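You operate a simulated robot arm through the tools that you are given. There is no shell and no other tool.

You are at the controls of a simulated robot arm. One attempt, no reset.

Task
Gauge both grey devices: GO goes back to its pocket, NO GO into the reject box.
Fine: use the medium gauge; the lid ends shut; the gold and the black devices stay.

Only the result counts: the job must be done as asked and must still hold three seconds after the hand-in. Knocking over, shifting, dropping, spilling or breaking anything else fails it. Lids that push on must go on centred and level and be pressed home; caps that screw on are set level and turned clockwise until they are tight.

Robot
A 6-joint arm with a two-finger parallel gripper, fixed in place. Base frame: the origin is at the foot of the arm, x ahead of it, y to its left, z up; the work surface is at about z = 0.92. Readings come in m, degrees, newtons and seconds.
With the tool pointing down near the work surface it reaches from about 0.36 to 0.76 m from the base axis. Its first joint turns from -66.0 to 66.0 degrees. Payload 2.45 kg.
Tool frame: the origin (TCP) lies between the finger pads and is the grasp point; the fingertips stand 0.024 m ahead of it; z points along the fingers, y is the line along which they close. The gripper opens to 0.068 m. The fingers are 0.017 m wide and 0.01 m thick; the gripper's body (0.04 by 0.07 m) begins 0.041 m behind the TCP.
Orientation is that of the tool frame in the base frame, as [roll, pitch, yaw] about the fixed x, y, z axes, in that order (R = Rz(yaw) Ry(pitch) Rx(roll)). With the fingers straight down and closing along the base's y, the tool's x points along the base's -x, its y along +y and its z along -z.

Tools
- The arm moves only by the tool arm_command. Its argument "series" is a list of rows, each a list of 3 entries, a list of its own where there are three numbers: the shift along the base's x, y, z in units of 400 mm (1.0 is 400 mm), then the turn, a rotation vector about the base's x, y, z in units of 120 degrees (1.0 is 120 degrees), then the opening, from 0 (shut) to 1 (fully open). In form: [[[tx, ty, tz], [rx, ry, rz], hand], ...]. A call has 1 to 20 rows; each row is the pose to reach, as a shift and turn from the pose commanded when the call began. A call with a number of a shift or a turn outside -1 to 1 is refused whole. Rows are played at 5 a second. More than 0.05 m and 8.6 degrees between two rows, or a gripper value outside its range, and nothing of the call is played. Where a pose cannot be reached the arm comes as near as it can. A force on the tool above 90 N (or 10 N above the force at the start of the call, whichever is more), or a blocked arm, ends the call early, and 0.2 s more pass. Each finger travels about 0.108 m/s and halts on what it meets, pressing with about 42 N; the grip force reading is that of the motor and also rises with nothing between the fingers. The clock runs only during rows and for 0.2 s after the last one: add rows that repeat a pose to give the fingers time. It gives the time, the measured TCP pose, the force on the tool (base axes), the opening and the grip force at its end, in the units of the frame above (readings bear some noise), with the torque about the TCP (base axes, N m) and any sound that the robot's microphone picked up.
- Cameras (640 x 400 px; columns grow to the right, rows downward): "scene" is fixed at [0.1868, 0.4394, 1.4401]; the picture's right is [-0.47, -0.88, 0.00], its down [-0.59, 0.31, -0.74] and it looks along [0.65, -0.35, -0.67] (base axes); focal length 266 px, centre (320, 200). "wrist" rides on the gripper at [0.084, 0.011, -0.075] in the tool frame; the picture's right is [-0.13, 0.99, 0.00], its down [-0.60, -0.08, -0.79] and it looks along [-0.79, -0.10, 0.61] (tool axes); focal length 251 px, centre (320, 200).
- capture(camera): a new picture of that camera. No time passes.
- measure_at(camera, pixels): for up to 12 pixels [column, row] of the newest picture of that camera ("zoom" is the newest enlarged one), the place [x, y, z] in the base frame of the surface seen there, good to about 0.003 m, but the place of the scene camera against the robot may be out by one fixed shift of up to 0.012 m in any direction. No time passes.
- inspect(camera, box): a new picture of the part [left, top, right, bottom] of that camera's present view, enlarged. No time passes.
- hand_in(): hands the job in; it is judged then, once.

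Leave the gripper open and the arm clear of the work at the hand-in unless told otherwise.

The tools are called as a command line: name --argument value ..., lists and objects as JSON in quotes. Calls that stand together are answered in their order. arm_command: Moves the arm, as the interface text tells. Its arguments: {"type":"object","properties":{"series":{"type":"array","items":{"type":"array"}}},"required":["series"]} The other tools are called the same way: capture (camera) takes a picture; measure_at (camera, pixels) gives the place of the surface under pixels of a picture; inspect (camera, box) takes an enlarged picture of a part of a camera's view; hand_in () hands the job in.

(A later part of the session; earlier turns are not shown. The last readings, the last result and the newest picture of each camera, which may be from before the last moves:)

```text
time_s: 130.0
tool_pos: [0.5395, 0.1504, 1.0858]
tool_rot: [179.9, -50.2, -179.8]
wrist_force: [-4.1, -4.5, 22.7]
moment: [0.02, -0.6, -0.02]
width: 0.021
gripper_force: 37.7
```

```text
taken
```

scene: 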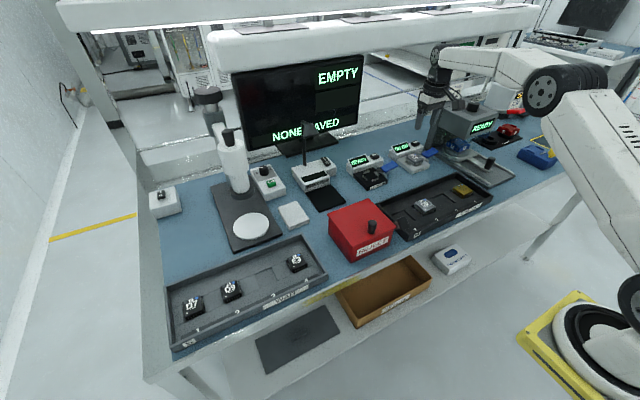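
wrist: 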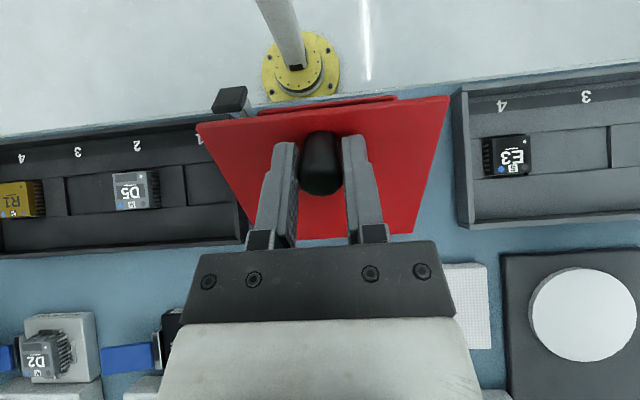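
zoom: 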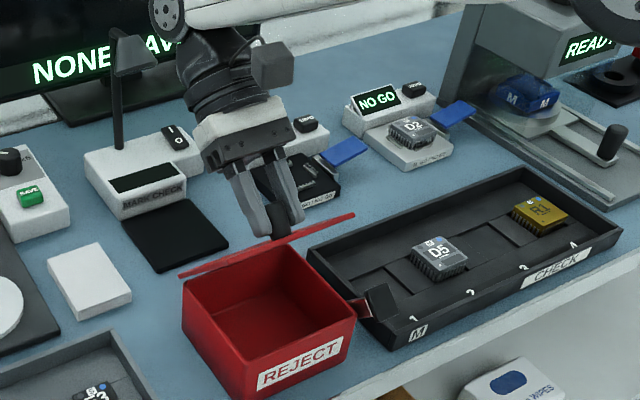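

The lid is open about 50°. There's a 23 N upward load on the tool, meaning my arc runs slightly inside the real one, so I'll correct by (-0.6, +1.2) mm. I also want the lamp's exact position, because the wrist is getting closer to it.

arm_command --series '[[[-0.0008, 0, 0.0015], [0, 0, 0], 0.25], [[-0.0013, 0, 0.0028], [0, 0, 0], 0.25], [[-0.0013, 0, 0.0028], [0, 0, 0], 0.25]]'

capture --camera "scene"

measure_at --camera "scene" --pixels '[[306, 125], [309, 128], [313, 130], [304, 132], [304, 145], [304, 160], [330, 133], [345, 135], [340, 160], [350, 175], [358, 150], [331, 165]]'

```text
time_s: 130.8
tool_pos: [0.5395, 0.1505, 1.0844]
tool_rot: [180.0, -50.0, 180.0]
wrist_force: [0.8, -0.7, 13.6]
moment: [-0.01, -0.73, 0.03]
width: 0.0208
gripper_force: 38.2
```

```text
taken
```

scene: 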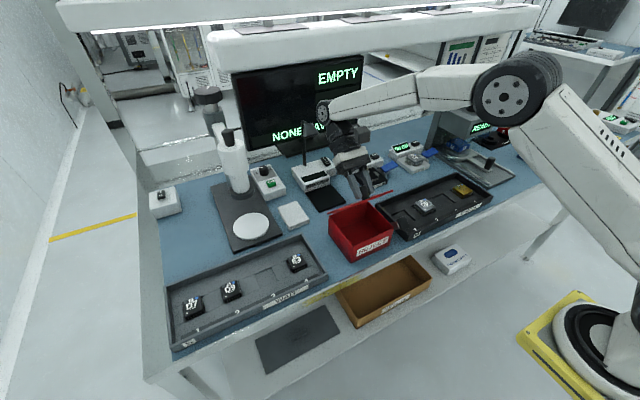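

```text
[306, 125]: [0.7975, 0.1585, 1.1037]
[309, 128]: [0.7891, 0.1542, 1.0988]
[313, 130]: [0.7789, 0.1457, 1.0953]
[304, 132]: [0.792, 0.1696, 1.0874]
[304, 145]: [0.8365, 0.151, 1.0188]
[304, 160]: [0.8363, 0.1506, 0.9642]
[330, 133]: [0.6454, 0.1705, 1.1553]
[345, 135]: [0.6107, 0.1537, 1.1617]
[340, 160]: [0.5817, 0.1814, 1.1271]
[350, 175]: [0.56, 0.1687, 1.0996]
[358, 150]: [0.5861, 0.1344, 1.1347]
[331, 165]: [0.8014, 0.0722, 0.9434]
```

The lamp hood is at about (0.79, 0.155) with its top near z 1.115. To stay clear I won't tilt beyond 50°. I'll keep the tool angle fixed and carry the knob along the arc, letting it turn between the pads, up to about 70°.

arm_command --series '[[[0.0096, 0, 0.0048], [0, 0, 0], 0.2], [[0.0192, 0, 0.0095], [0, 0, 0], 0.2], [[0.029, 0, 0.0135], [0, 0, 0], 0.2], [[0.0388, 0, 0.0175], [0, 0, 0], 0.2], [[0.0489, 0, 0.0206], [0, 0, 0], 0.2], [[0.059, 0, 0.0237], [0, 0, 0], 0.2], [[0.0694, 0, 0.0259], [0, 0, 0], 0.2], [[0.0797, 0, 0.0281], [0, 0, 0], 0.2], [[0.0797, 0, 0.0281], [0, 0, 0], 0.2]]'

inspect --camera "scene" --box '[290, 90, 450, 260]'

capture --camera "wrist"

```text
time_s: 132.8
tool_pos: [0.5604, 0.1491, 1.0914]
tool_rot: [179.6, -49.8, -179.6]
wrist_force: [-12.5, 12.5, 7.3]
moment: [0.06, 1.07, 0.0]
width: 0.0213
gripper_force: 38.3
out of reach, approached as far as the arm can: row 6, 7, 8, 9
```

```text
2.35 times, centred on (370, 175) of scene
```

zoom: 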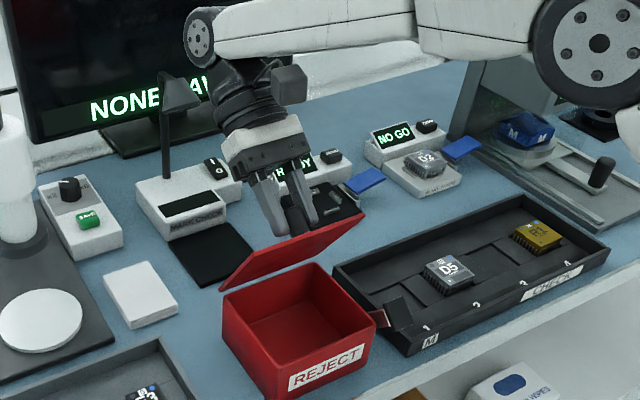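

```text
taken
```

wrist: 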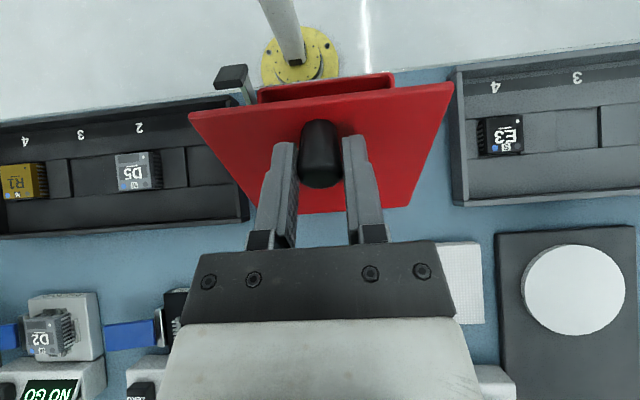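

The arm reached its limit with the tool tilted 50°, so for wider opening I must reduce the tilt while carrying the knob on. I'll reduce the tilt to 40° at about the same lid angle and check the pose.

arm_command --series '[[[-0.0082, 0, -0.0002], [0, -0.028, 0], 0.2], [[-0.0165, 0, -0.0004], [0, -0.056, 0], 0.2], [[-0.0247, 0, -0.0005], [0, -0.0833, 0], 0.2], [[-0.0247, 0, -0.0005], [0, -0.0833, 0], 0.2]]'

inspect --camera "scene" --box '[290, 90, 450, 260]'

```text
time_s: 133.8
tool_pos: [0.5503, 0.15, 1.0896]
tool_rot: [179.9, -39.9, -180.0]
wrist_force: [-9.5, 21.8, -7.8]
moment: [0.05, 1.11, 0.0]
width: 0.0213
gripper_force: 38.4
```

```text
2.35 times, centred on (370, 175) of scene
```

zoom: 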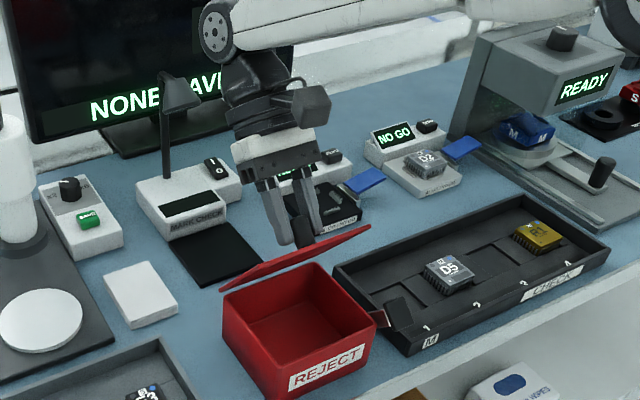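

The lid is at about 57° now. A 22 N side force appeared because the y position drifted while the arm was at its limit, so I'll correct y by +1.6 mm and continue opening to about 70° while reducing the tilt.

arm_command --series '[[[0, 0.004, 0], [0, 0, 0], 0.2], [[0.0031, 0.004, 0.0041], [0, -0.0083, 0], 0.2], [[0.0062, 0.004, 0.0082], [0, -0.0167, 0], 0.2], [[0.0158, 0.004, 0.0117], [0, -0.025, 0], 0.2], [[0.0255, 0.004, 0.0151], [0, -0.0333, 0], 0.2], [[0.0352, 0.004, 0.0178], [0, -0.0458, 0], 0.2], [[0.0449, 0.004, 0.0205], [0, -0.0583, 0], 0.2], [[0.0449, 0.004, 0.0205], [0, -0.0583, 0], 0.2]]'

inspect --camera "scene" --box '[290, 90, 450, 260]'

capture --camera "wrist"

```text
time_s: 135.6
tool_pos: [0.5688, 0.1492, 1.0984]
tool_rot: [-180.0, -33.0, -180.0]
wrist_force: [-10.5, 10.8, -3.6]
moment: [0.08, 1.05, -0.01]
width: 0.0208
gripper_force: 38.1
```

```text
2.35 times, centred on (370, 175) of scene
```

zoom: 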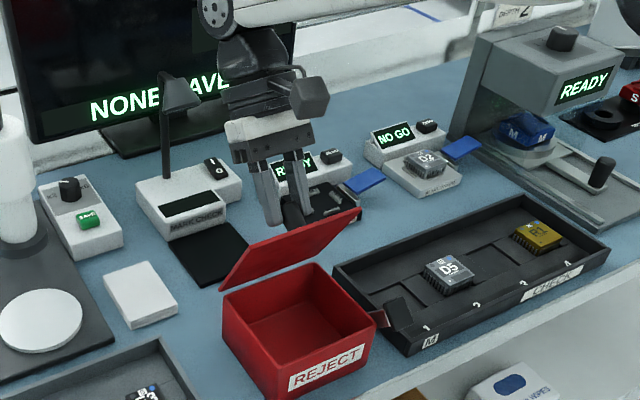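

```text
taken
```

wrist: 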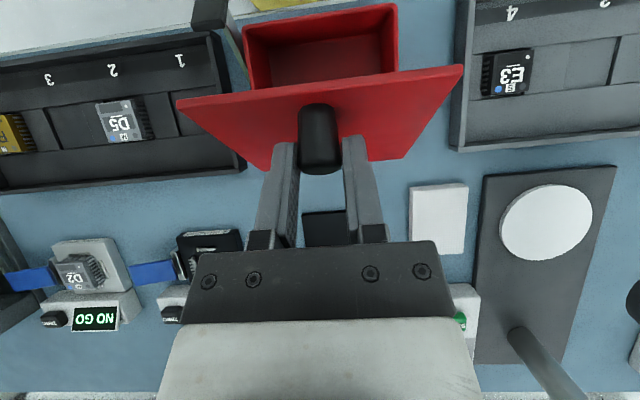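

The lid is at about 70°, with moderate friction load only. I'll continue to about 90° and trim y a further 0.8 mm.

arm_command --series '[[[0.0098, 0.002, 0.0018], [0, -0.0125, 0], 0.2], [[0.0195, 0.002, 0.0035], [0, -0.025, 0], 0.2], [[0.0293, 0.002, 0.0043], [0, -0.0375, 0], 0.2], [[0.0392, 0.002, 0.005], [0, -0.05, 0], 0.2], [[0.049, 0.002, 0.0048], [0, -0.0625, 0], 0.2], [[0.0588, 0.002, 0.0046], [0, -0.075, 0], 0.2], [[0.0685, 0.002, 0.0035], [0, -0.0875, 0], 0.2], [[0.0782, 0.002, 0.0024], [0, -0.1, 0], 0.2], [[0.0782, 0.002, 0.0024], [0, -0.1, 0], 0.2]]'

inspect --camera "scene" --box '[290, 90, 450, 260]'

capture --camera "wrist"

```text
time_s: 137.6
tool_pos: [0.6019, 0.1498, 1.0992]
tool_rot: [-179.8, -21.1, 180.0]
wrist_force: [-9.9, -4.1, 5.7]
moment: [-0.04, 1.2, 0.0]
width: 0.021
gripper_force: 38.1
```

```text
2.35 times, centred on (370, 175) of scene
```

zoom: 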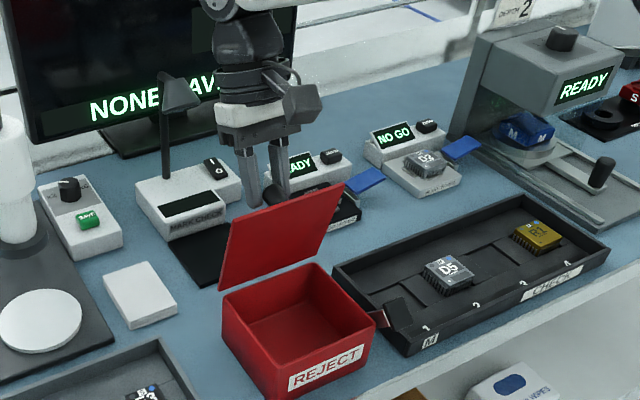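

```text
taken
```

wrist: 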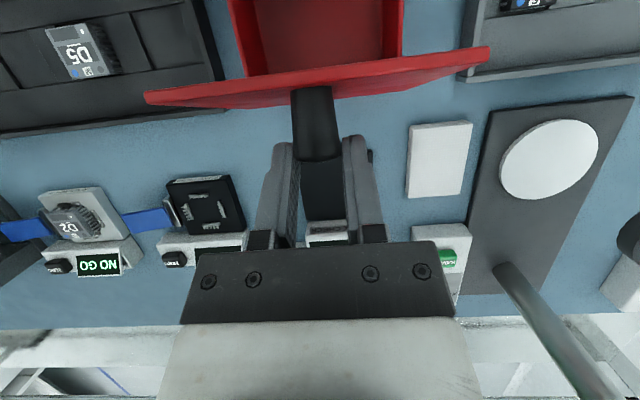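

The lid is near vertical. I'll go on past vertical to about 98°, watching for a stop.

arm_command --series '[[[0.0095, 0, -0.0021], [0, -0.0125, 0], 0.2], [[0.019, 0, -0.0042], [0, -0.025, 0], 0.2], [[0.0283, 0, -0.0072], [0, -0.0375, 0], 0.2], [[0.0283, 0, -0.0072], [0, -0.0375, 0], 0.2]]'

inspect --camera "scene" --box '[290, 90, 450, 260]'

capture --camera "wrist"

```text
time_s: 138.6
tool_pos: [0.6115, 0.1505, 1.0972]
tool_rot: [-180.0, -16.5, -179.9]
wrist_force: [-8.4, -5.9, 10.7]
moment: [-0.12, 1.17, 0.06]
width: 0.0214
gripper_force: 38.6
```

```text
2.35 times, centred on (370, 175) of scene
```

zoom: 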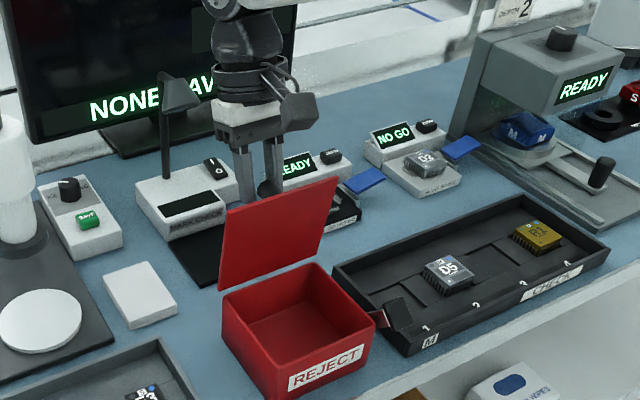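

```text
taken
```

wrist: 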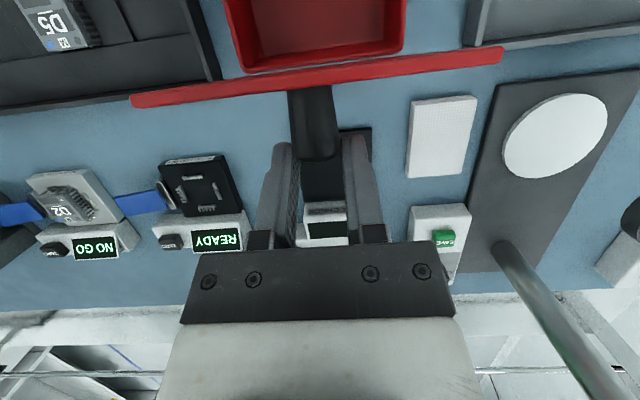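

There's still no stop and the load is steady. I'll continue to about 105° so the lid rests safely past vertical.

arm_command --series '[[[0.009, 0, -0.0033], [0, -0.0125, 0], 0.2], [[0.018, 0, -0.007], [0, -0.025, 0], 0.2], [[0.027, 0, -0.0109], [0, -0.0375, 0], 0.2], [[0.027, 0, -0.0109], [0, -0.0375, 0], 0.2]]'

inspect --camera "scene" --box '[290, 90, 450, 260]'

capture --camera "wrist"

```text
time_s: 139.6
tool_pos: [0.623, 0.1517, 1.0913]
tool_rot: [-180.0, -11.9, 179.9]
wrist_force: [-0.1, 0.2, 0.7]
moment: [-0.01, 0.0, 0.03]
width: 0.0134
gripper_force: 0.1
```

```text
2.35 times, centred on (370, 175) of scene
```

zoom: 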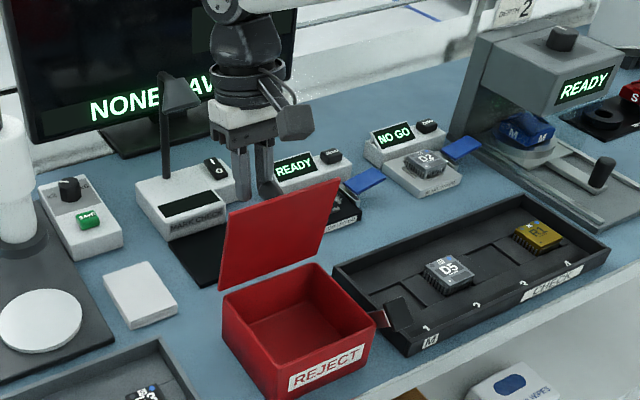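

```text
taken
```

wrist: 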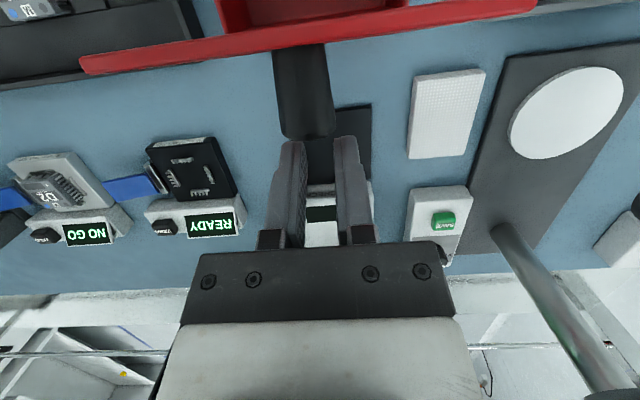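

The knob slipped out of the fingers near the end, but the lid is standing up by itself. I'll measure its angle before doing anything else.

capture --camera "scene"

measure_at --camera "scene" --pixels '[[335, 206], [336, 195], [335, 185], [355, 200], [355, 190], [355, 180], [370, 193], [371, 183], [373, 173], [345, 190], [365, 190]]'

measure_at --camera "wrist" --pixels '[[120, 65], [300, 40], [500, 12], [300, 52], [310, 28], [290, 80], [320, 80], [305, 120], [300, 130], [230, 45], [420, 20]]'

```text
taken
```

scene: 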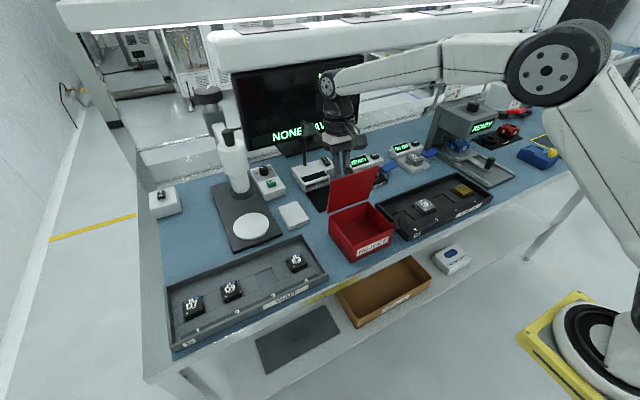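

```text
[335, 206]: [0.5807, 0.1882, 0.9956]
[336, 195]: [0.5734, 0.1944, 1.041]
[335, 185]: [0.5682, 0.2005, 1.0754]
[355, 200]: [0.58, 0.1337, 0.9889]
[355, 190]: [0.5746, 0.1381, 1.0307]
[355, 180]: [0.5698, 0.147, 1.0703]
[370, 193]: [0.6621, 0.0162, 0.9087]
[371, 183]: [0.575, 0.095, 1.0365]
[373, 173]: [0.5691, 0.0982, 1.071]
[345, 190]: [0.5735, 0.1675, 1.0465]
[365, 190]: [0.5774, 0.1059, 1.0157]
```

```text
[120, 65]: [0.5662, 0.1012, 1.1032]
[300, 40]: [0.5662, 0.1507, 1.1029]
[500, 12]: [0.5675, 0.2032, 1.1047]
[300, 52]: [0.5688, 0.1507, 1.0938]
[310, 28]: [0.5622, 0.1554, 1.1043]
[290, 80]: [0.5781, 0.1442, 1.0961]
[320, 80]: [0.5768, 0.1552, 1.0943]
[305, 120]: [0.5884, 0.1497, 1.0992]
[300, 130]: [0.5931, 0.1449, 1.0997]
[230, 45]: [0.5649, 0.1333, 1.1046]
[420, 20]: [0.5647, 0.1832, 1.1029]
```

The lid stands at about 81°, slightly short of vertical. I'll open the fingers in place, which also lets a moment pass, and see whether the lid holds by itself.

arm_command --series '[[[0, 0, 0], [0, 0, 0], 0.6]]'

inspect --camera "scene" --box '[290, 90, 450, 260]'

capture --camera "scene"

measure_at --camera "scene" --pixels '[[335, 206], [336, 195], [335, 185], [355, 200], [355, 190], [355, 180], [371, 183], [373, 173], [345, 190], [365, 190]]'

```text
time_s: 140.0
tool_pos: [0.6236, 0.1518, 1.0917]
tool_rot: [180.0, -12.0, -179.9]
wrist_force: [0.1, 0.2, -0.4]
moment: [0.02, 0.0, 0.0]
width: 0.0407
gripper_force: 0.1
```

```text
2.35 times, centred on (370, 175) of scene
```

zoom: 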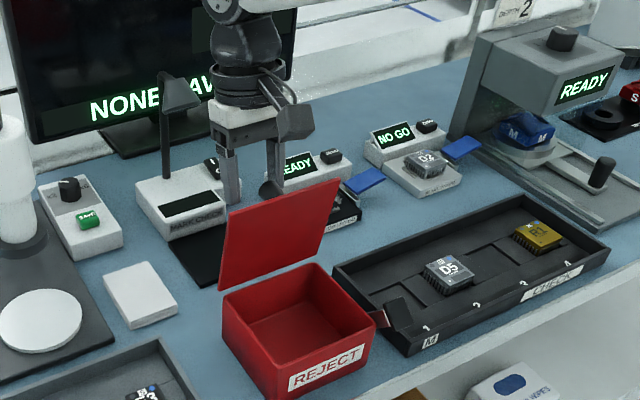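

```text
taken
```

scene: 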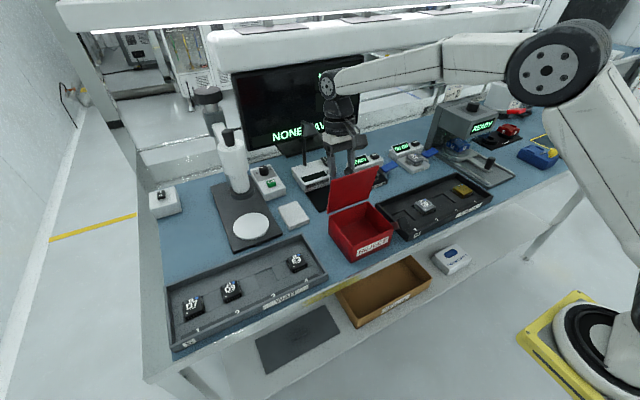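

```text
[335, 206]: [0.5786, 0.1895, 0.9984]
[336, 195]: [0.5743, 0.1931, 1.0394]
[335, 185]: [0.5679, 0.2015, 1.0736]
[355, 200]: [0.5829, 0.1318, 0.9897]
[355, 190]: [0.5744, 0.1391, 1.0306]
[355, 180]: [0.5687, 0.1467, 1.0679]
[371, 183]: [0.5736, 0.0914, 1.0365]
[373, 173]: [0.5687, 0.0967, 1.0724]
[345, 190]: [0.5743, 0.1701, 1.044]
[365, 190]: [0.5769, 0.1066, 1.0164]
```

The lid stays where it is, because the hinge has friction, so the box is open. Now I'll withdraw upward, straighten the tool, and travel back above D2 on the M gauge.

arm_command --series '[[[0.01, 0, 0.05], [0, 0, 0], 0.6], [[0.02, 0, 0.1], [0, 0, 0], 0.6], [[0.02, 0, 0.15], [0, -0.03, 0], 0.74], [[0.02, 0, 0.2], [0, -0.065, 0], 0.74], [[0.02, 0, 0.22], [0, -0.1, 0], 0.74], [[0.04, -0.11, 0.22], [0, -0.1, 0], 0.74], [[0.065, -0.22, 0.22], [0, -0.1, 0], 0.74], [[0.09, -0.33, 0.22], [0, -0.1, 0], 0.74], [[0.115, -0.44, 0.22], [0, -0.1, 0], 0.74], [[0.14, -0.55, 0.22], [0, -0.1, 0], 0.74], [[0.165, -0.66, 0.2], [0, -0.1, 0], 0.74], [[0.19, -0.77, 0.17], [0, -0.1, 0], 0.74], [[0.2094, -0.8818, 0.12], [0, -0.1, 0], 0.74], [[0.2094, -0.8818, 0.0], [0, -0.1, 0], 0.74], [[0.2094, -0.8818, -0.1], [0, -0.1, 0], 0.74], [[0.2094, -0.8818, -0.1], [0, -0.1, 0], 0.74]]'

capture --camera "wrist"

capture --camera "scene"

```text
time_s: 143.4
tool_pos: [0.7076, -0.201, 1.0521]
tool_rot: [180.0, 0.0, -180.0]
wrist_force: [-0.4, 0.2, -0.4]
moment: [0.02, 0.0, 0.01]
width: 0.0505
gripper_force: 0.0
```

```text
taken
```

wrist: 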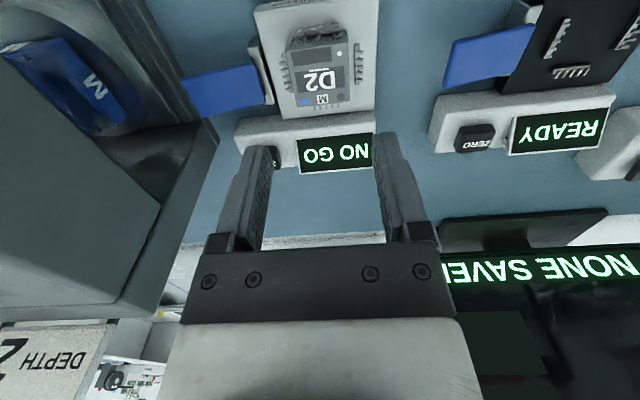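

```text
taken
```

scene: 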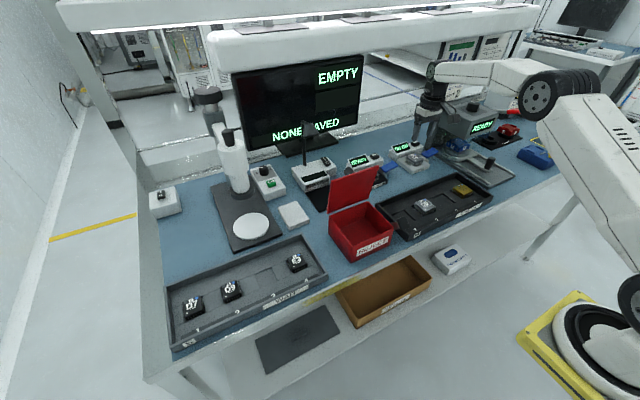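

The lid is still standing open and D2 is in the nest with NO GO displayed. I'll descend to the grip height and close on D2.

arm_command --series '[[[0, 0, -0.06], [0, 0, 0], 0.74], [[0, 0, -0.12], [0, 0, 0], 0.74], [[0, 0, -0.17], [0, 0, 0], 0.74], [[0, 0, -0.195], [0, 0, 0], 0.74], [[0, 0, -0.2068], [0, 0, 0], 0.74], [[0, 0, -0.2068], [0, 0, 0], 0.74], [[0, 0, -0.2068], [0, 0, 0], 0.55], [[0, 0, -0.2068], [0, 0, 0], 0.2], [[0, 0, -0.2068], [0, 0, 0], 0.2], [[0, 0, -0.2068], [0, 0, 0], 0.2]]'

inspect --camera "scene" --box '[395, 145, 440, 175]'

inspect --camera "wrist" --box '[240, 60, 400, 200]'

```text
time_s: 145.6
tool_pos: [0.7065, -0.2017, 0.9695]
tool_rot: [-180.0, 0.0, -180.0]
wrist_force: [0.7, 0.1, 0.9]
moment: [0.05, -0.03, 0.01]
width: 0.041
gripper_force: 42.2
```

```text
13.33 times, centred on (418, 160) of scene
```

zoom: 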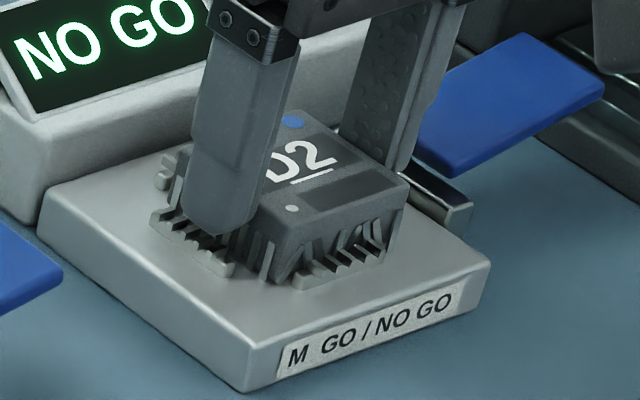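

```text
2.86 times, centred on (320, 130) of wrist
```

zoom: 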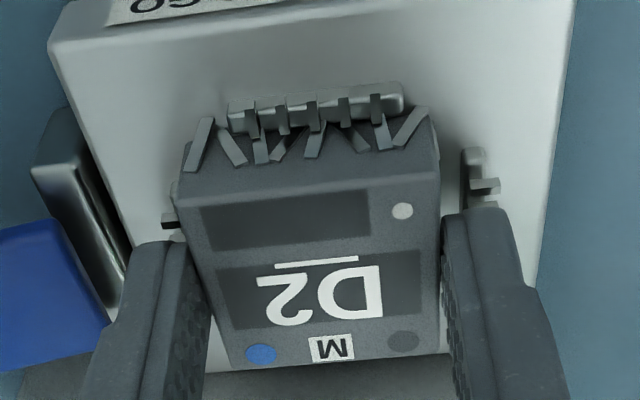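

D2 is gripped with no side load. I'll lift it, bring it forward over the tray, and then approach the open box from the side, keeping in front of the standing lid.

arm_command --series '[[[0, 0, 0.02], [0, 0, 0], 0.2], [[0, 0, 0.06], [0, 0, 0], 0.2], [[0, 0, 0.13], [0, 0, 0], 0.2], [[0, 0, 0.2], [0, 0, 0], 0.2], [[0, 0, 0.27], [0, 0, 0], 0.2], [[0, 0, 0.326], [0, 0, 0], 0.2], [[-0.084, 0.046, 0.326], [0, 0, 0], 0.2], [[-0.168, 0.092, 0.326], [0, 0, 0], 0.2], [[-0.252, 0.139, 0.326], [0, 0, 0], 0.2], [[-0.336, 0.185, 0.326], [0, 0, 0], 0.2], [[-0.42, 0.231, 0.326], [0, 0, 0], 0.2], [[-0.5028, 0.2775, 0.326], [0, 0, 0], 0.2], [[-0.5028, 0.38, 0.326], [0, 0, 0], 0.2], [[-0.5028, 0.48, 0.326], [0, 0, 0], 0.2], [[-0.5028, 0.58, 0.326], [0, 0, 0], 0.2], [[-0.5028, 0.68, 0.326], [0, 0, 0], 0.2], [[-0.5028, 0.78, 0.326], [0, 0, 0], 0.2], [[-0.5028, 0.875, 0.326], [0, 0, 0], 0.2], [[-0.5028, 0.875, 0.326], [0, 0, 0], 0.2]]'

capture --camera "wrist"

inspect --camera "scene" --box '[300, 120, 440, 260]'

```text
time_s: 149.6
tool_pos: [0.5047, 0.1494, 1.0992]
tool_rot: [180.0, 0.0, 180.0]
wrist_force: [0.8, 0.9, -0.4]
moment: [-0.01, 0.0, -0.02]
width: 0.0409
gripper_force: 42.2
```

```text
taken
```

wrist: 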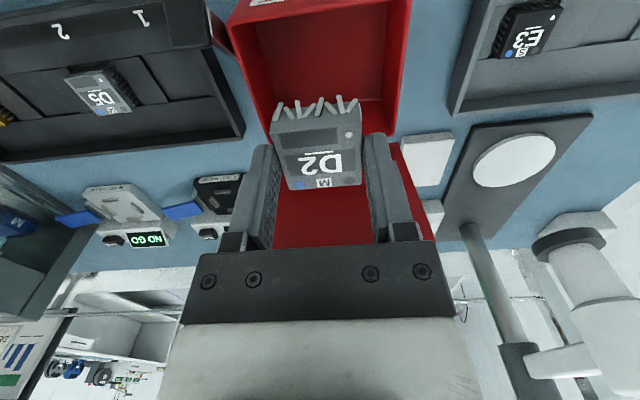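

```text
2.86 times, centred on (370, 190) of scene
```

zoom: 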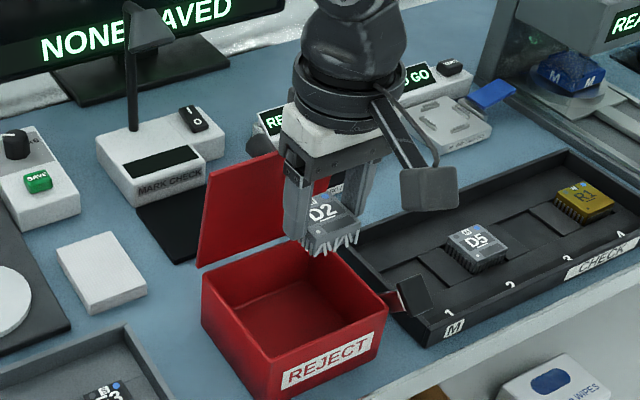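

D2 is over the open box. I'll measure the box floor and walls to choose the lowering depth.

measure_at --camera "wrist" --pixels '[[320, 60], [300, 80], [350, 75], [320, 40], [250, 100], [395, 90], [245, 30], [405, 30], [320, 10], [270, 60], [370, 50], [330, 225]]'

inspect --camera "wrist" --box '[220, 0, 420, 240]'

```text
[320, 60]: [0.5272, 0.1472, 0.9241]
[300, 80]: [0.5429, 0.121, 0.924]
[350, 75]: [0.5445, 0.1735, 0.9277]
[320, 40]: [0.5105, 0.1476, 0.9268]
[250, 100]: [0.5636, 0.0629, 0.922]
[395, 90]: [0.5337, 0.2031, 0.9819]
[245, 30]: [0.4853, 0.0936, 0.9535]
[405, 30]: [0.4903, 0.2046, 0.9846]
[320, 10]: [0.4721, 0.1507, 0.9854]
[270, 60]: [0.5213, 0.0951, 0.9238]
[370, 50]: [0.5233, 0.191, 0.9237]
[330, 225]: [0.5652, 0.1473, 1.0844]
```

```text
1.67 times, centred on (320, 120) of wrist
```

zoom: 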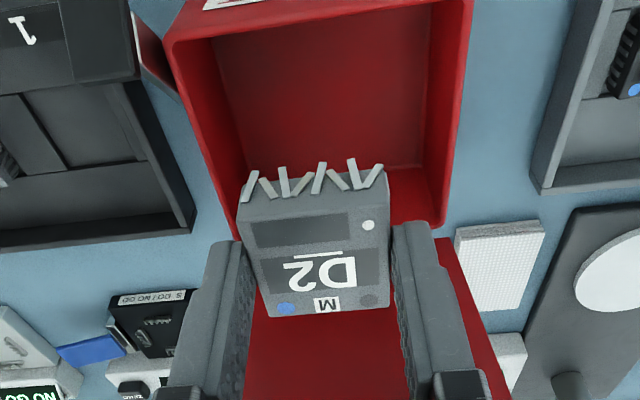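

The floor is at z ≈ 0.925 and the rim at 0.985. The device bottom is 34 mm below the TCP, so it should touch at TCP z ≈ 0.959. I'll lower it inside to about 7 mm above the floor.

arm_command --series '[[[0, 0, -0.07], [0, 0, 0], 0.2], [[0, 0, -0.14], [0, 0, 0], 0.2], [[0, 0, -0.2], [0, 0, 0], 0.2], [[0, 0, -0.25], [0, 0, 0], 0.2], [[0, 0, -0.29], [0, 0, 0], 0.2], [[0, 0, -0.32], [0, 0, 0], 0.2], [[0, 0, -0.335], [0, 0, 0], 0.2], [[0, 0, -0.335], [0, 0, 0], 0.2]]'

capture --camera "wrist"

inspect --camera "scene" --box '[310, 140, 430, 260]'

```text
time_s: 151.4
tool_pos: [0.5059, 0.147, 0.9648]
tool_rot: [-179.9, -0.1, -180.0]
wrist_force: [-0.7, 0.3, -0.9]
moment: [0.0, -0.02, 0.03]
width: 0.0412
gripper_force: 42.2
```

```text
taken
```

wrist: 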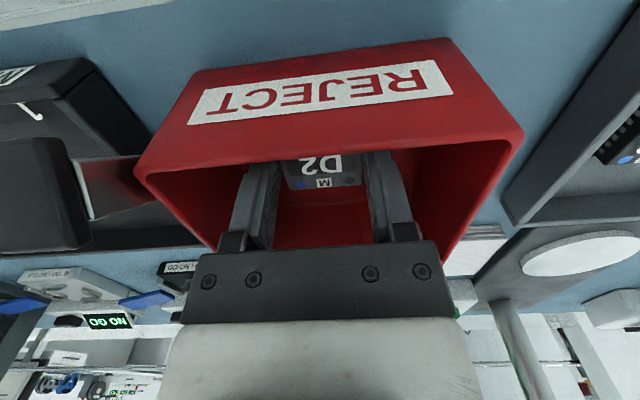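

```text
3.33 times, centred on (370, 200) of scene
```

zoom: 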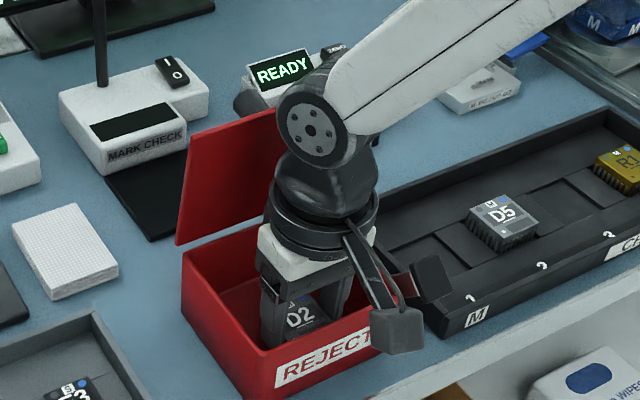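

All is clear and the lid is still up. I'll lower the last millimetres until the floor contact shows.

arm_command --series '[[[0, 0, -0.004], [0, 0, 0], 0.2], [[0, 0, -0.008], [0, 0, 0], 0.2], [[0, 0, -0.011], [0, 0, 0], 0.2], [[0, 0, -0.011], [0, 0, 0], 0.2]]'

```text
time_s: 152.4
tool_pos: [0.5067, 0.1479, 0.9609]
tool_rot: [180.0, -0.1, -179.9]
wrist_force: [0.4, 0.1, -0.5]
moment: [0.0, 0.02, 0.0]
width: 0.0409
gripper_force: 42.2
```

No contact at 0.961. I'll continue 1.5 mm at a time.

arm_command --series '[[[0, 0, -0.002], [0, 0, 0], 0.2], [[0, 0, -0.004], [0, 0, 0], 0.2], [[0, 0, -0.004], [0, 0, 0], 0.2]]'

```text
time_s: 153.2
tool_pos: [0.5062, 0.1476, 0.9596]
tool_rot: [180.0, 0.0, -180.0]
wrist_force: [0.0, 0.1, -1.2]
moment: [-0.02, 0.0, 0.02]
width: 0.0408
gripper_force: 41.8
```

Still free. Another 1.5 mm.

arm_command --series '[[[0, 0, -0.002], [0, 0, 0], 0.2], [[0, 0, -0.004], [0, 0, 0], 0.2], [[0, 0, -0.004], [0, 0, 0], 0.2]]'

```text
time_s: 154.0
tool_pos: [0.5065, 0.1493, 0.9574]
tool_rot: [180.0, -0.1, -180.0]
wrist_force: [0.1, -0.6, 2.4]
moment: [0.03, -0.03, 0.0]
width: 0.0408
gripper_force: 42.3
```

A light 2.4 N contact, so D2 is on the box floor. I'll open the fingers and rise straight out.

arm_command --series '[[[0, 0, -0.0005], [0, 0, 0], 0.2], [[0, 0, 0], [0, 0, 0], 0.5], [[0, 0, 0], [0, 0, 0], 0.72], [[0, 0, 0], [0, 0, 0], 0.72], [[0, 0, 0.03], [0, 0, 0], 0.72], [[0, 0, 0.08], [0, 0, 0], 0.72], [[0, 0, 0.15], [0, 0, 0], 0.72], [[0, 0, 0.23], [0, 0, 0], 0.72], [[0, 0, 0.31], [0, 0, 0], 0.72], [[0, 0, 0.36], [0, 0, 0], 0.72], [[0, 0, 0.36], [0, 0, 0], 0.72]]'

capture --camera "wrist"

inspect --camera "scene" --box '[300, 120, 440, 260]'

```text
time_s: 156.4
tool_pos: [0.5054, 0.148, 1.1022]
tool_rot: [179.9, 0.0, 180.0]
wrist_force: [-0.3, -0.1, -0.3]
moment: [-0.02, 0.01, 0.05]
width: 0.0491
gripper_force: 0.1
```

```text
taken
```

wrist: 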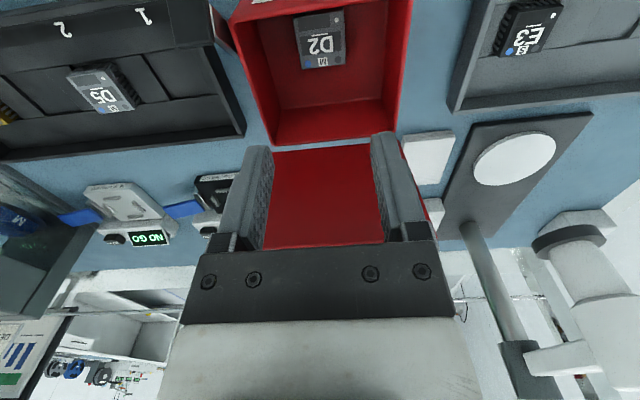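

```text
2.86 times, centred on (370, 190) of scene
```

zoom: 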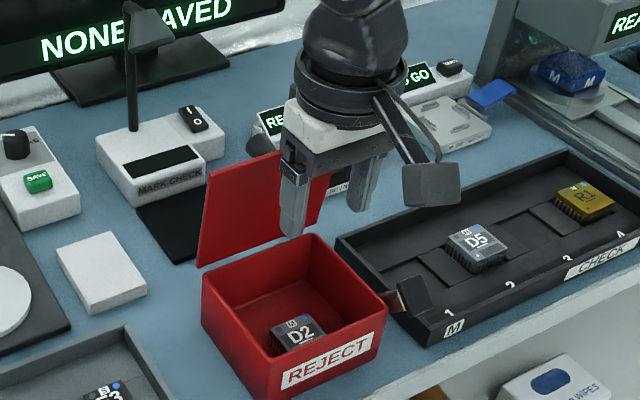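

D2 lies flat in the reject box and is released. Now I'll close the lid: close the fingers, go up and over behind the standing lid at y ≈ 0.185 (left of the knob), and come down to about z 1.108.

arm_command --series '[[[0, 0, 0.1], [0, 0, 0], 0.3], [[0, 0, 0.2], [0, 0, 0], 0], [[0, 0, 0.244], [0, 0, 0], 0], [[0.09, 0.03, 0.244], [0, 0, 0], 0], [[0.18, 0.06, 0.244], [0, 0, 0], 0], [[0.275, 0.09, 0.244], [0, 0, 0], 0], [[0.275, 0.09, 0.15], [0, 0, 0], 0], [[0.275, 0.09, 0.07], [0, 0, 0], 0], [[0.275, 0.09, 0.0135], [0, 0, 0], 0], [[0.275, 0.09, 0.0135], [0, 0, 0], 0]]'

capture --camera "wrist"

inspect --camera "scene" --box '[280, 90, 440, 260]'

```text
time_s: 158.6
tool_pos: [0.6163, 0.1847, 1.1062]
tool_rot: [-179.9, 0.0, 180.0]
wrist_force: [-0.4, -0.3, -0.3]
moment: [-0.01, 0.0, -0.01]
width: 0.0
gripper_force: 23.0
```

```text
taken
```

wrist: 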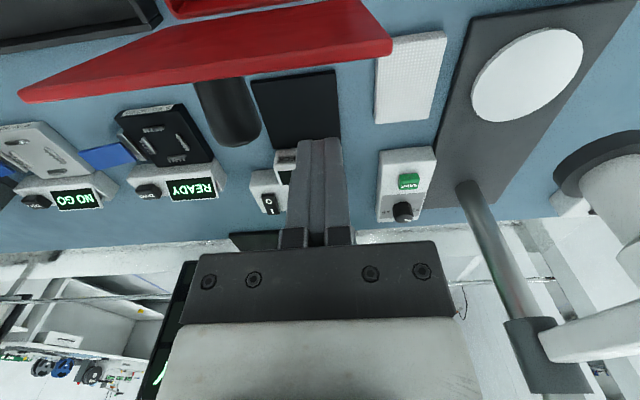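

```text
2.35 times, centred on (360, 175) of scene
```

zoom: 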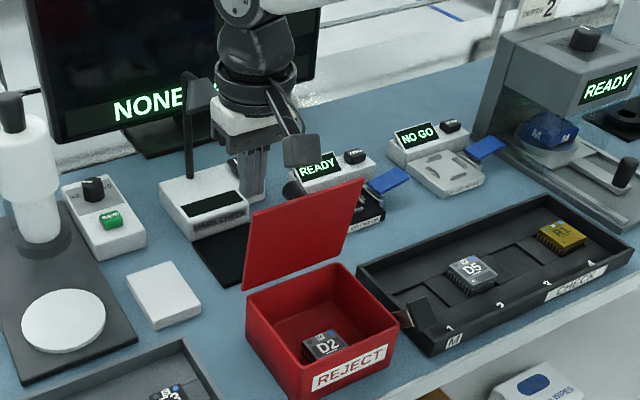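

The fingertips are behind the lid, left of the knob. I'll push the lid forward along its arc in small steps, first to about 75°.

arm_command --series '[[[-0.03, 0, 0], [0, 0, 0], 0], [[-0.06, 0, 0.0005], [0, 0, 0], 0], [[-0.0813, 0, 0.0005], [0, 0, 0], 0], [[-0.0963, 0, -0.001], [0, 0, 0], 0], [[-0.1113, 0, -0.0028], [0, 0, 0], 0], [[-0.121, 0, -0.005], [0, 0, 0], 0], [[-0.1308, 0, -0.007], [0, 0, 0], 0], [[-0.1308, 0, -0.007], [0, 0, 0], 0]]'

inspect --camera "scene" --box '[280, 90, 440, 260]'

capture --camera "wrist"

```text
time_s: 160.4
tool_pos: [0.5627, 0.1835, 1.1045]
tool_rot: [-179.9, 0.0, 180.0]
wrist_force: [0.3, 0.0, -0.1]
moment: [0.01, 0.01, 0.03]
width: 0.0
gripper_force: 23.5
```

```text
2.35 times, centred on (360, 175) of scene
```

zoom: 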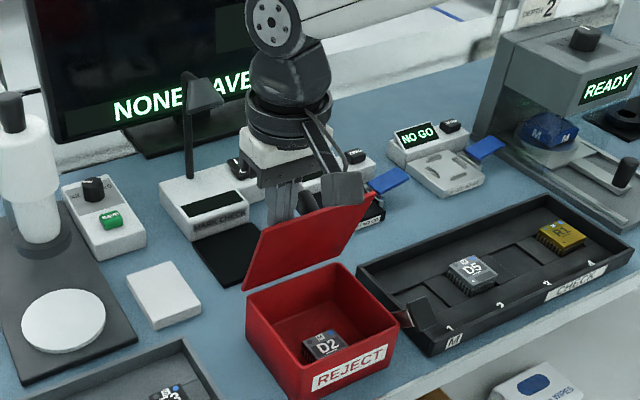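

```text
taken
```

wrist: 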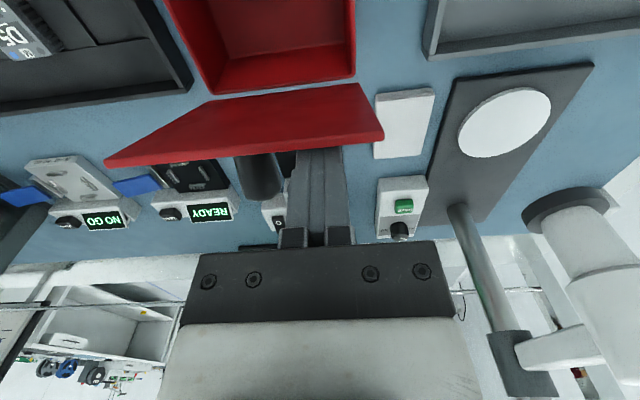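

The lid moves with the fingertips, now at about 75°, with negligible force. I'll continue down to about 50°.

arm_command --series '[[[-0.0097, 0, -0.003], [0, 0, 0], 0], [[-0.0193, 0, -0.006], [0, 0, 0], 0], [[-0.0286, 0, -0.0099], [0, 0, 0], 0], [[-0.0378, 0, -0.0138], [0, 0, 0], 0], [[-0.0467, 0, -0.0184], [0, 0, 0], 0], [[-0.0555, 0, -0.023], [0, 0, 0], 0], [[-0.064, 0, -0.0284], [0, 0, 0], 0], [[-0.0725, 0, -0.0338], [0, 0, 0], 0], [[-0.0804, 0, -0.0399], [0, 0, 0], 0], [[-0.0883, 0, -0.046], [0, 0, 0], 0], [[-0.0883, 0, -0.046], [0, 0, 0], 0]]'

inspect --camera "scene" --box '[280, 90, 440, 260]'

capture --camera "wrist"

```text
time_s: 162.8
tool_pos: [0.5266, 0.1845, 1.0855]
tool_rot: [-179.9, 0.1, -180.0]
wrist_force: [-0.4, -0.7, 0.1]
moment: [0.01, 0.0, 0.0]
width: 0.0
gripper_force: 23.5
```

```text
2.35 times, centred on (360, 175) of scene
```

zoom: 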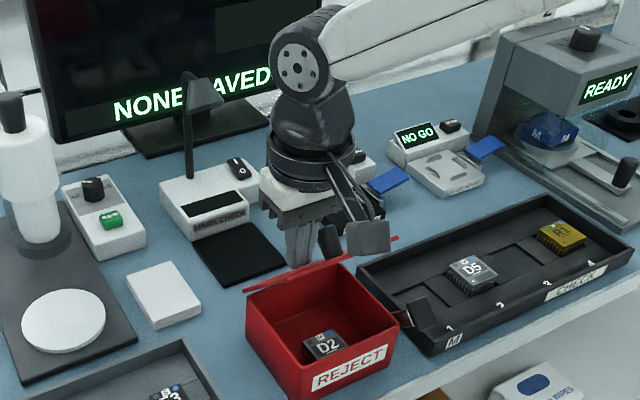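

```text
taken
```

wrist: 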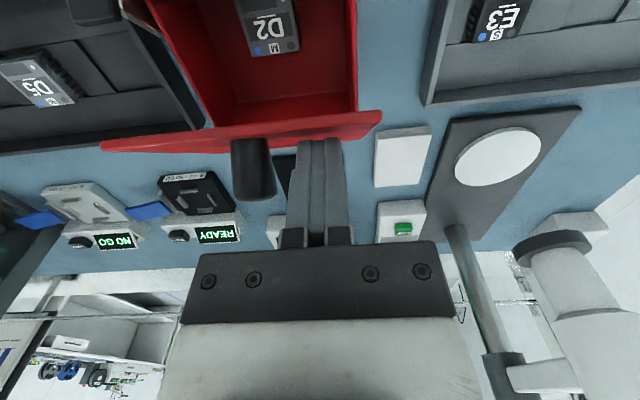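

The lid is at about 50° and still following gently. I'll continue lowering to about 15°.

arm_command --series '[[[-0.0075, 0, -0.0068], [0, 0, 0], 0], [[-0.015, 0, -0.0135], [0, 0, 0], 0], [[-0.0218, 0, -0.021], [0, 0, 0], 0], [[-0.0285, 0, -0.0285], [0, 0, 0], 0], [[-0.0347, 0, -0.0364], [0, 0, 0], 0], [[-0.0408, 0, -0.0443], [0, 0, 0], 0], [[-0.0462, 0, -0.0528], [0, 0, 0], 0], [[-0.0515, 0, -0.0613], [0, 0, 0], 0], [[-0.0562, 0, -0.0702], [0, 0, 0], 0], [[-0.0608, 0, -0.079], [0, 0, 0], 0], [[-0.0647, 0, -0.0883], [0, 0, 0], 0], [[-0.0685, 0, -0.0975], [0, 0, 0], 0], [[-0.0715, 0, -0.1072], [0, 0, 0], 0], [[-0.0745, 0, -0.1168], [0, 0, 0], 0], [[-0.0745, 0, -0.1168], [0, 0, 0], 0]]'

inspect --camera "scene" --box '[280, 90, 440, 260]'

capture --camera "wrist"

```text
time_s: 166.0
tool_pos: [0.4987, 0.1843, 1.0397]
tool_rot: [-180.0, 0.0, -180.0]
wrist_force: [-0.2, 0.7, 0.5]
moment: [0.0, -0.03, -0.02]
width: 0.0
gripper_force: 23.3
```

```text
2.35 times, centred on (360, 175) of scene
```

zoom: 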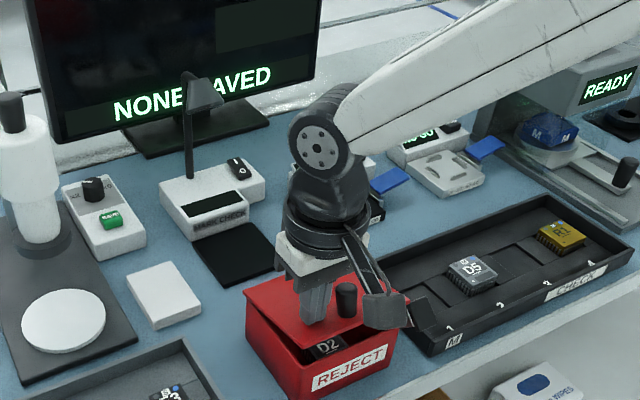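

```text
taken
```

wrist: 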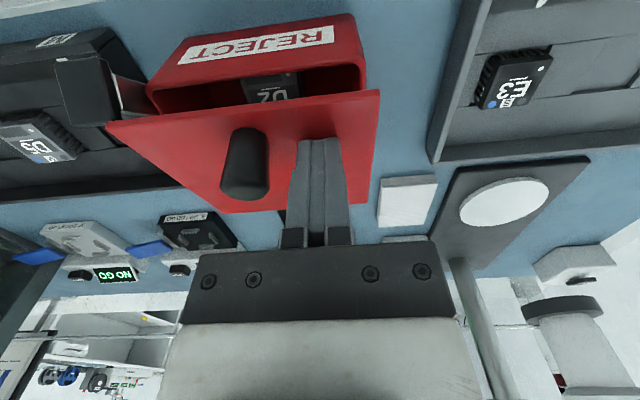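

The lid is at about 15°. I'll lower it the rest of the way slowly and feel for the seat.

arm_command --series '[[[-0.0022, 0, -0.01], [0, 0, 0], 0], [[-0.0043, 0, -0.0195], [0, 0, 0], 0], [[-0.0056, 0, -0.0295], [0, 0, 0], 0], [[-0.0068, 0, -0.0395], [0, 0, 0], 0], [[-0.0073, 0, -0.0495], [0, 0, 0], 0], [[-0.0078, 0, -0.0545], [0, 0, 0], 0], [[-0.0078, 0, -0.0585], [0, 0, 0], 0], [[-0.0078, 0, -0.0585], [0, 0, 0], 0]]'

inspect --camera "scene" --box '[310, 170, 430, 265]'

```text
time_s: 167.8
tool_pos: [0.4951, 0.1837, 1.0162]
tool_rot: [180.0, 0.0, -180.0]
wrist_force: [0.5, -0.5, -0.1]
moment: [0.01, -0.01, -0.01]
width: 0.0001
gripper_force: 24.0
```

```text
4.21 times, centred on (370, 218) of scene
```

zoom: 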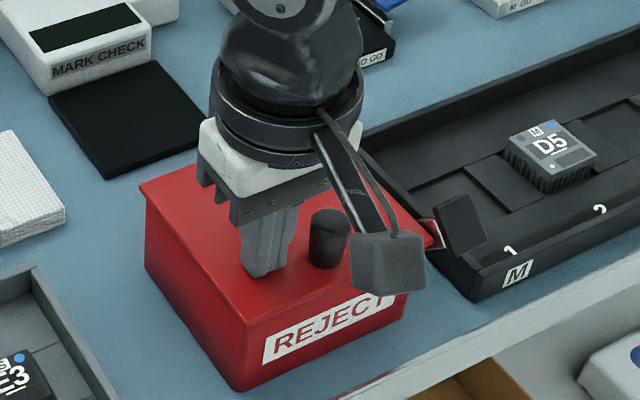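

The lid looks nearly down. I'll press on 1 mm at a time until there's firm contact.

arm_command --series '[[[0, 0, -0.0025], [0, 0, 0], 0], [[0, 0, -0.005], [0, 0, 0], 0], [[0, 0, -0.005], [0, 0, 0], 0]]'

```text
time_s: 168.6
tool_pos: [0.4956, 0.1839, 1.0133]
tool_rot: [180.0, 0.1, 180.0]
wrist_force: [-6.9, -4.1, 17.6]
moment: [-0.06, 0.04, 0.02]
width: 0.0
gripper_force: 24.0
```

A firm 17.6 N at the shut height, so the lid is seated. I'll rise clear, move back, open the gripper, and check the lid.

arm_command --series '[[[0, 0, 0.01], [0, 0, 0], 0], [[0, 0, 0.06], [0, 0, 0], 0], [[0, 0, 0.14], [0, 0, 0], 0.3], [[0, -0.02, 0.22], [0, 0, 0], 0.7], [[-0.03, -0.06, 0.27], [0, 0, 0], 1], [[-0.08, -0.1, 0.3], [0, 0, 0], 1], [[-0.12, -0.15, 0.32], [0, 0, 0], 1], [[-0.12, -0.15, 0.32], [0, 0, 0], 1]]'

capture --camera "wrist"

inspect --camera "wrist" --box '[240, 30, 480, 190]'

inspect --camera "scene" --box '[320, 180, 430, 265]'

```text
time_s: 170.4
tool_pos: [0.4477, 0.1232, 1.1418]
tool_rot: [179.9, -0.1, -180.0]
wrist_force: [-0.7, 0.1, -0.7]
moment: [0.01, -0.01, -0.01]
width: 0.0682
gripper_force: 0.0
```

```text
taken
```

wrist: 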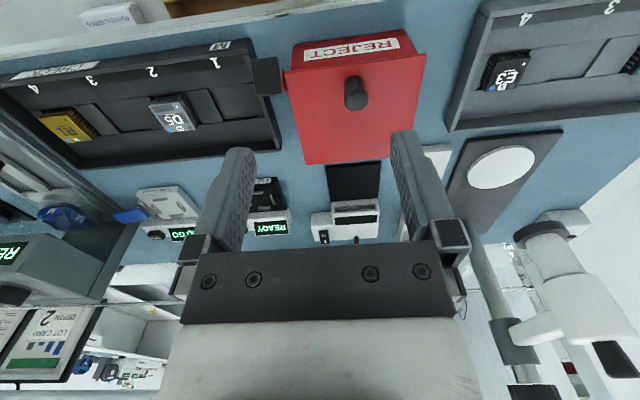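

```text
2.50 times, centred on (360, 110) of wrist
```

zoom: 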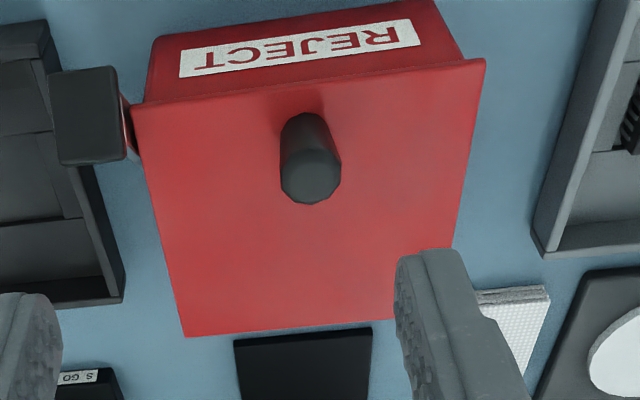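

```text
4.71 times, centred on (375, 222) of scene
```

zoom: 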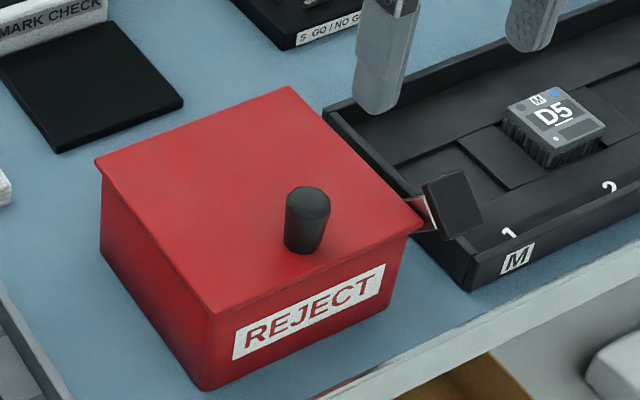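

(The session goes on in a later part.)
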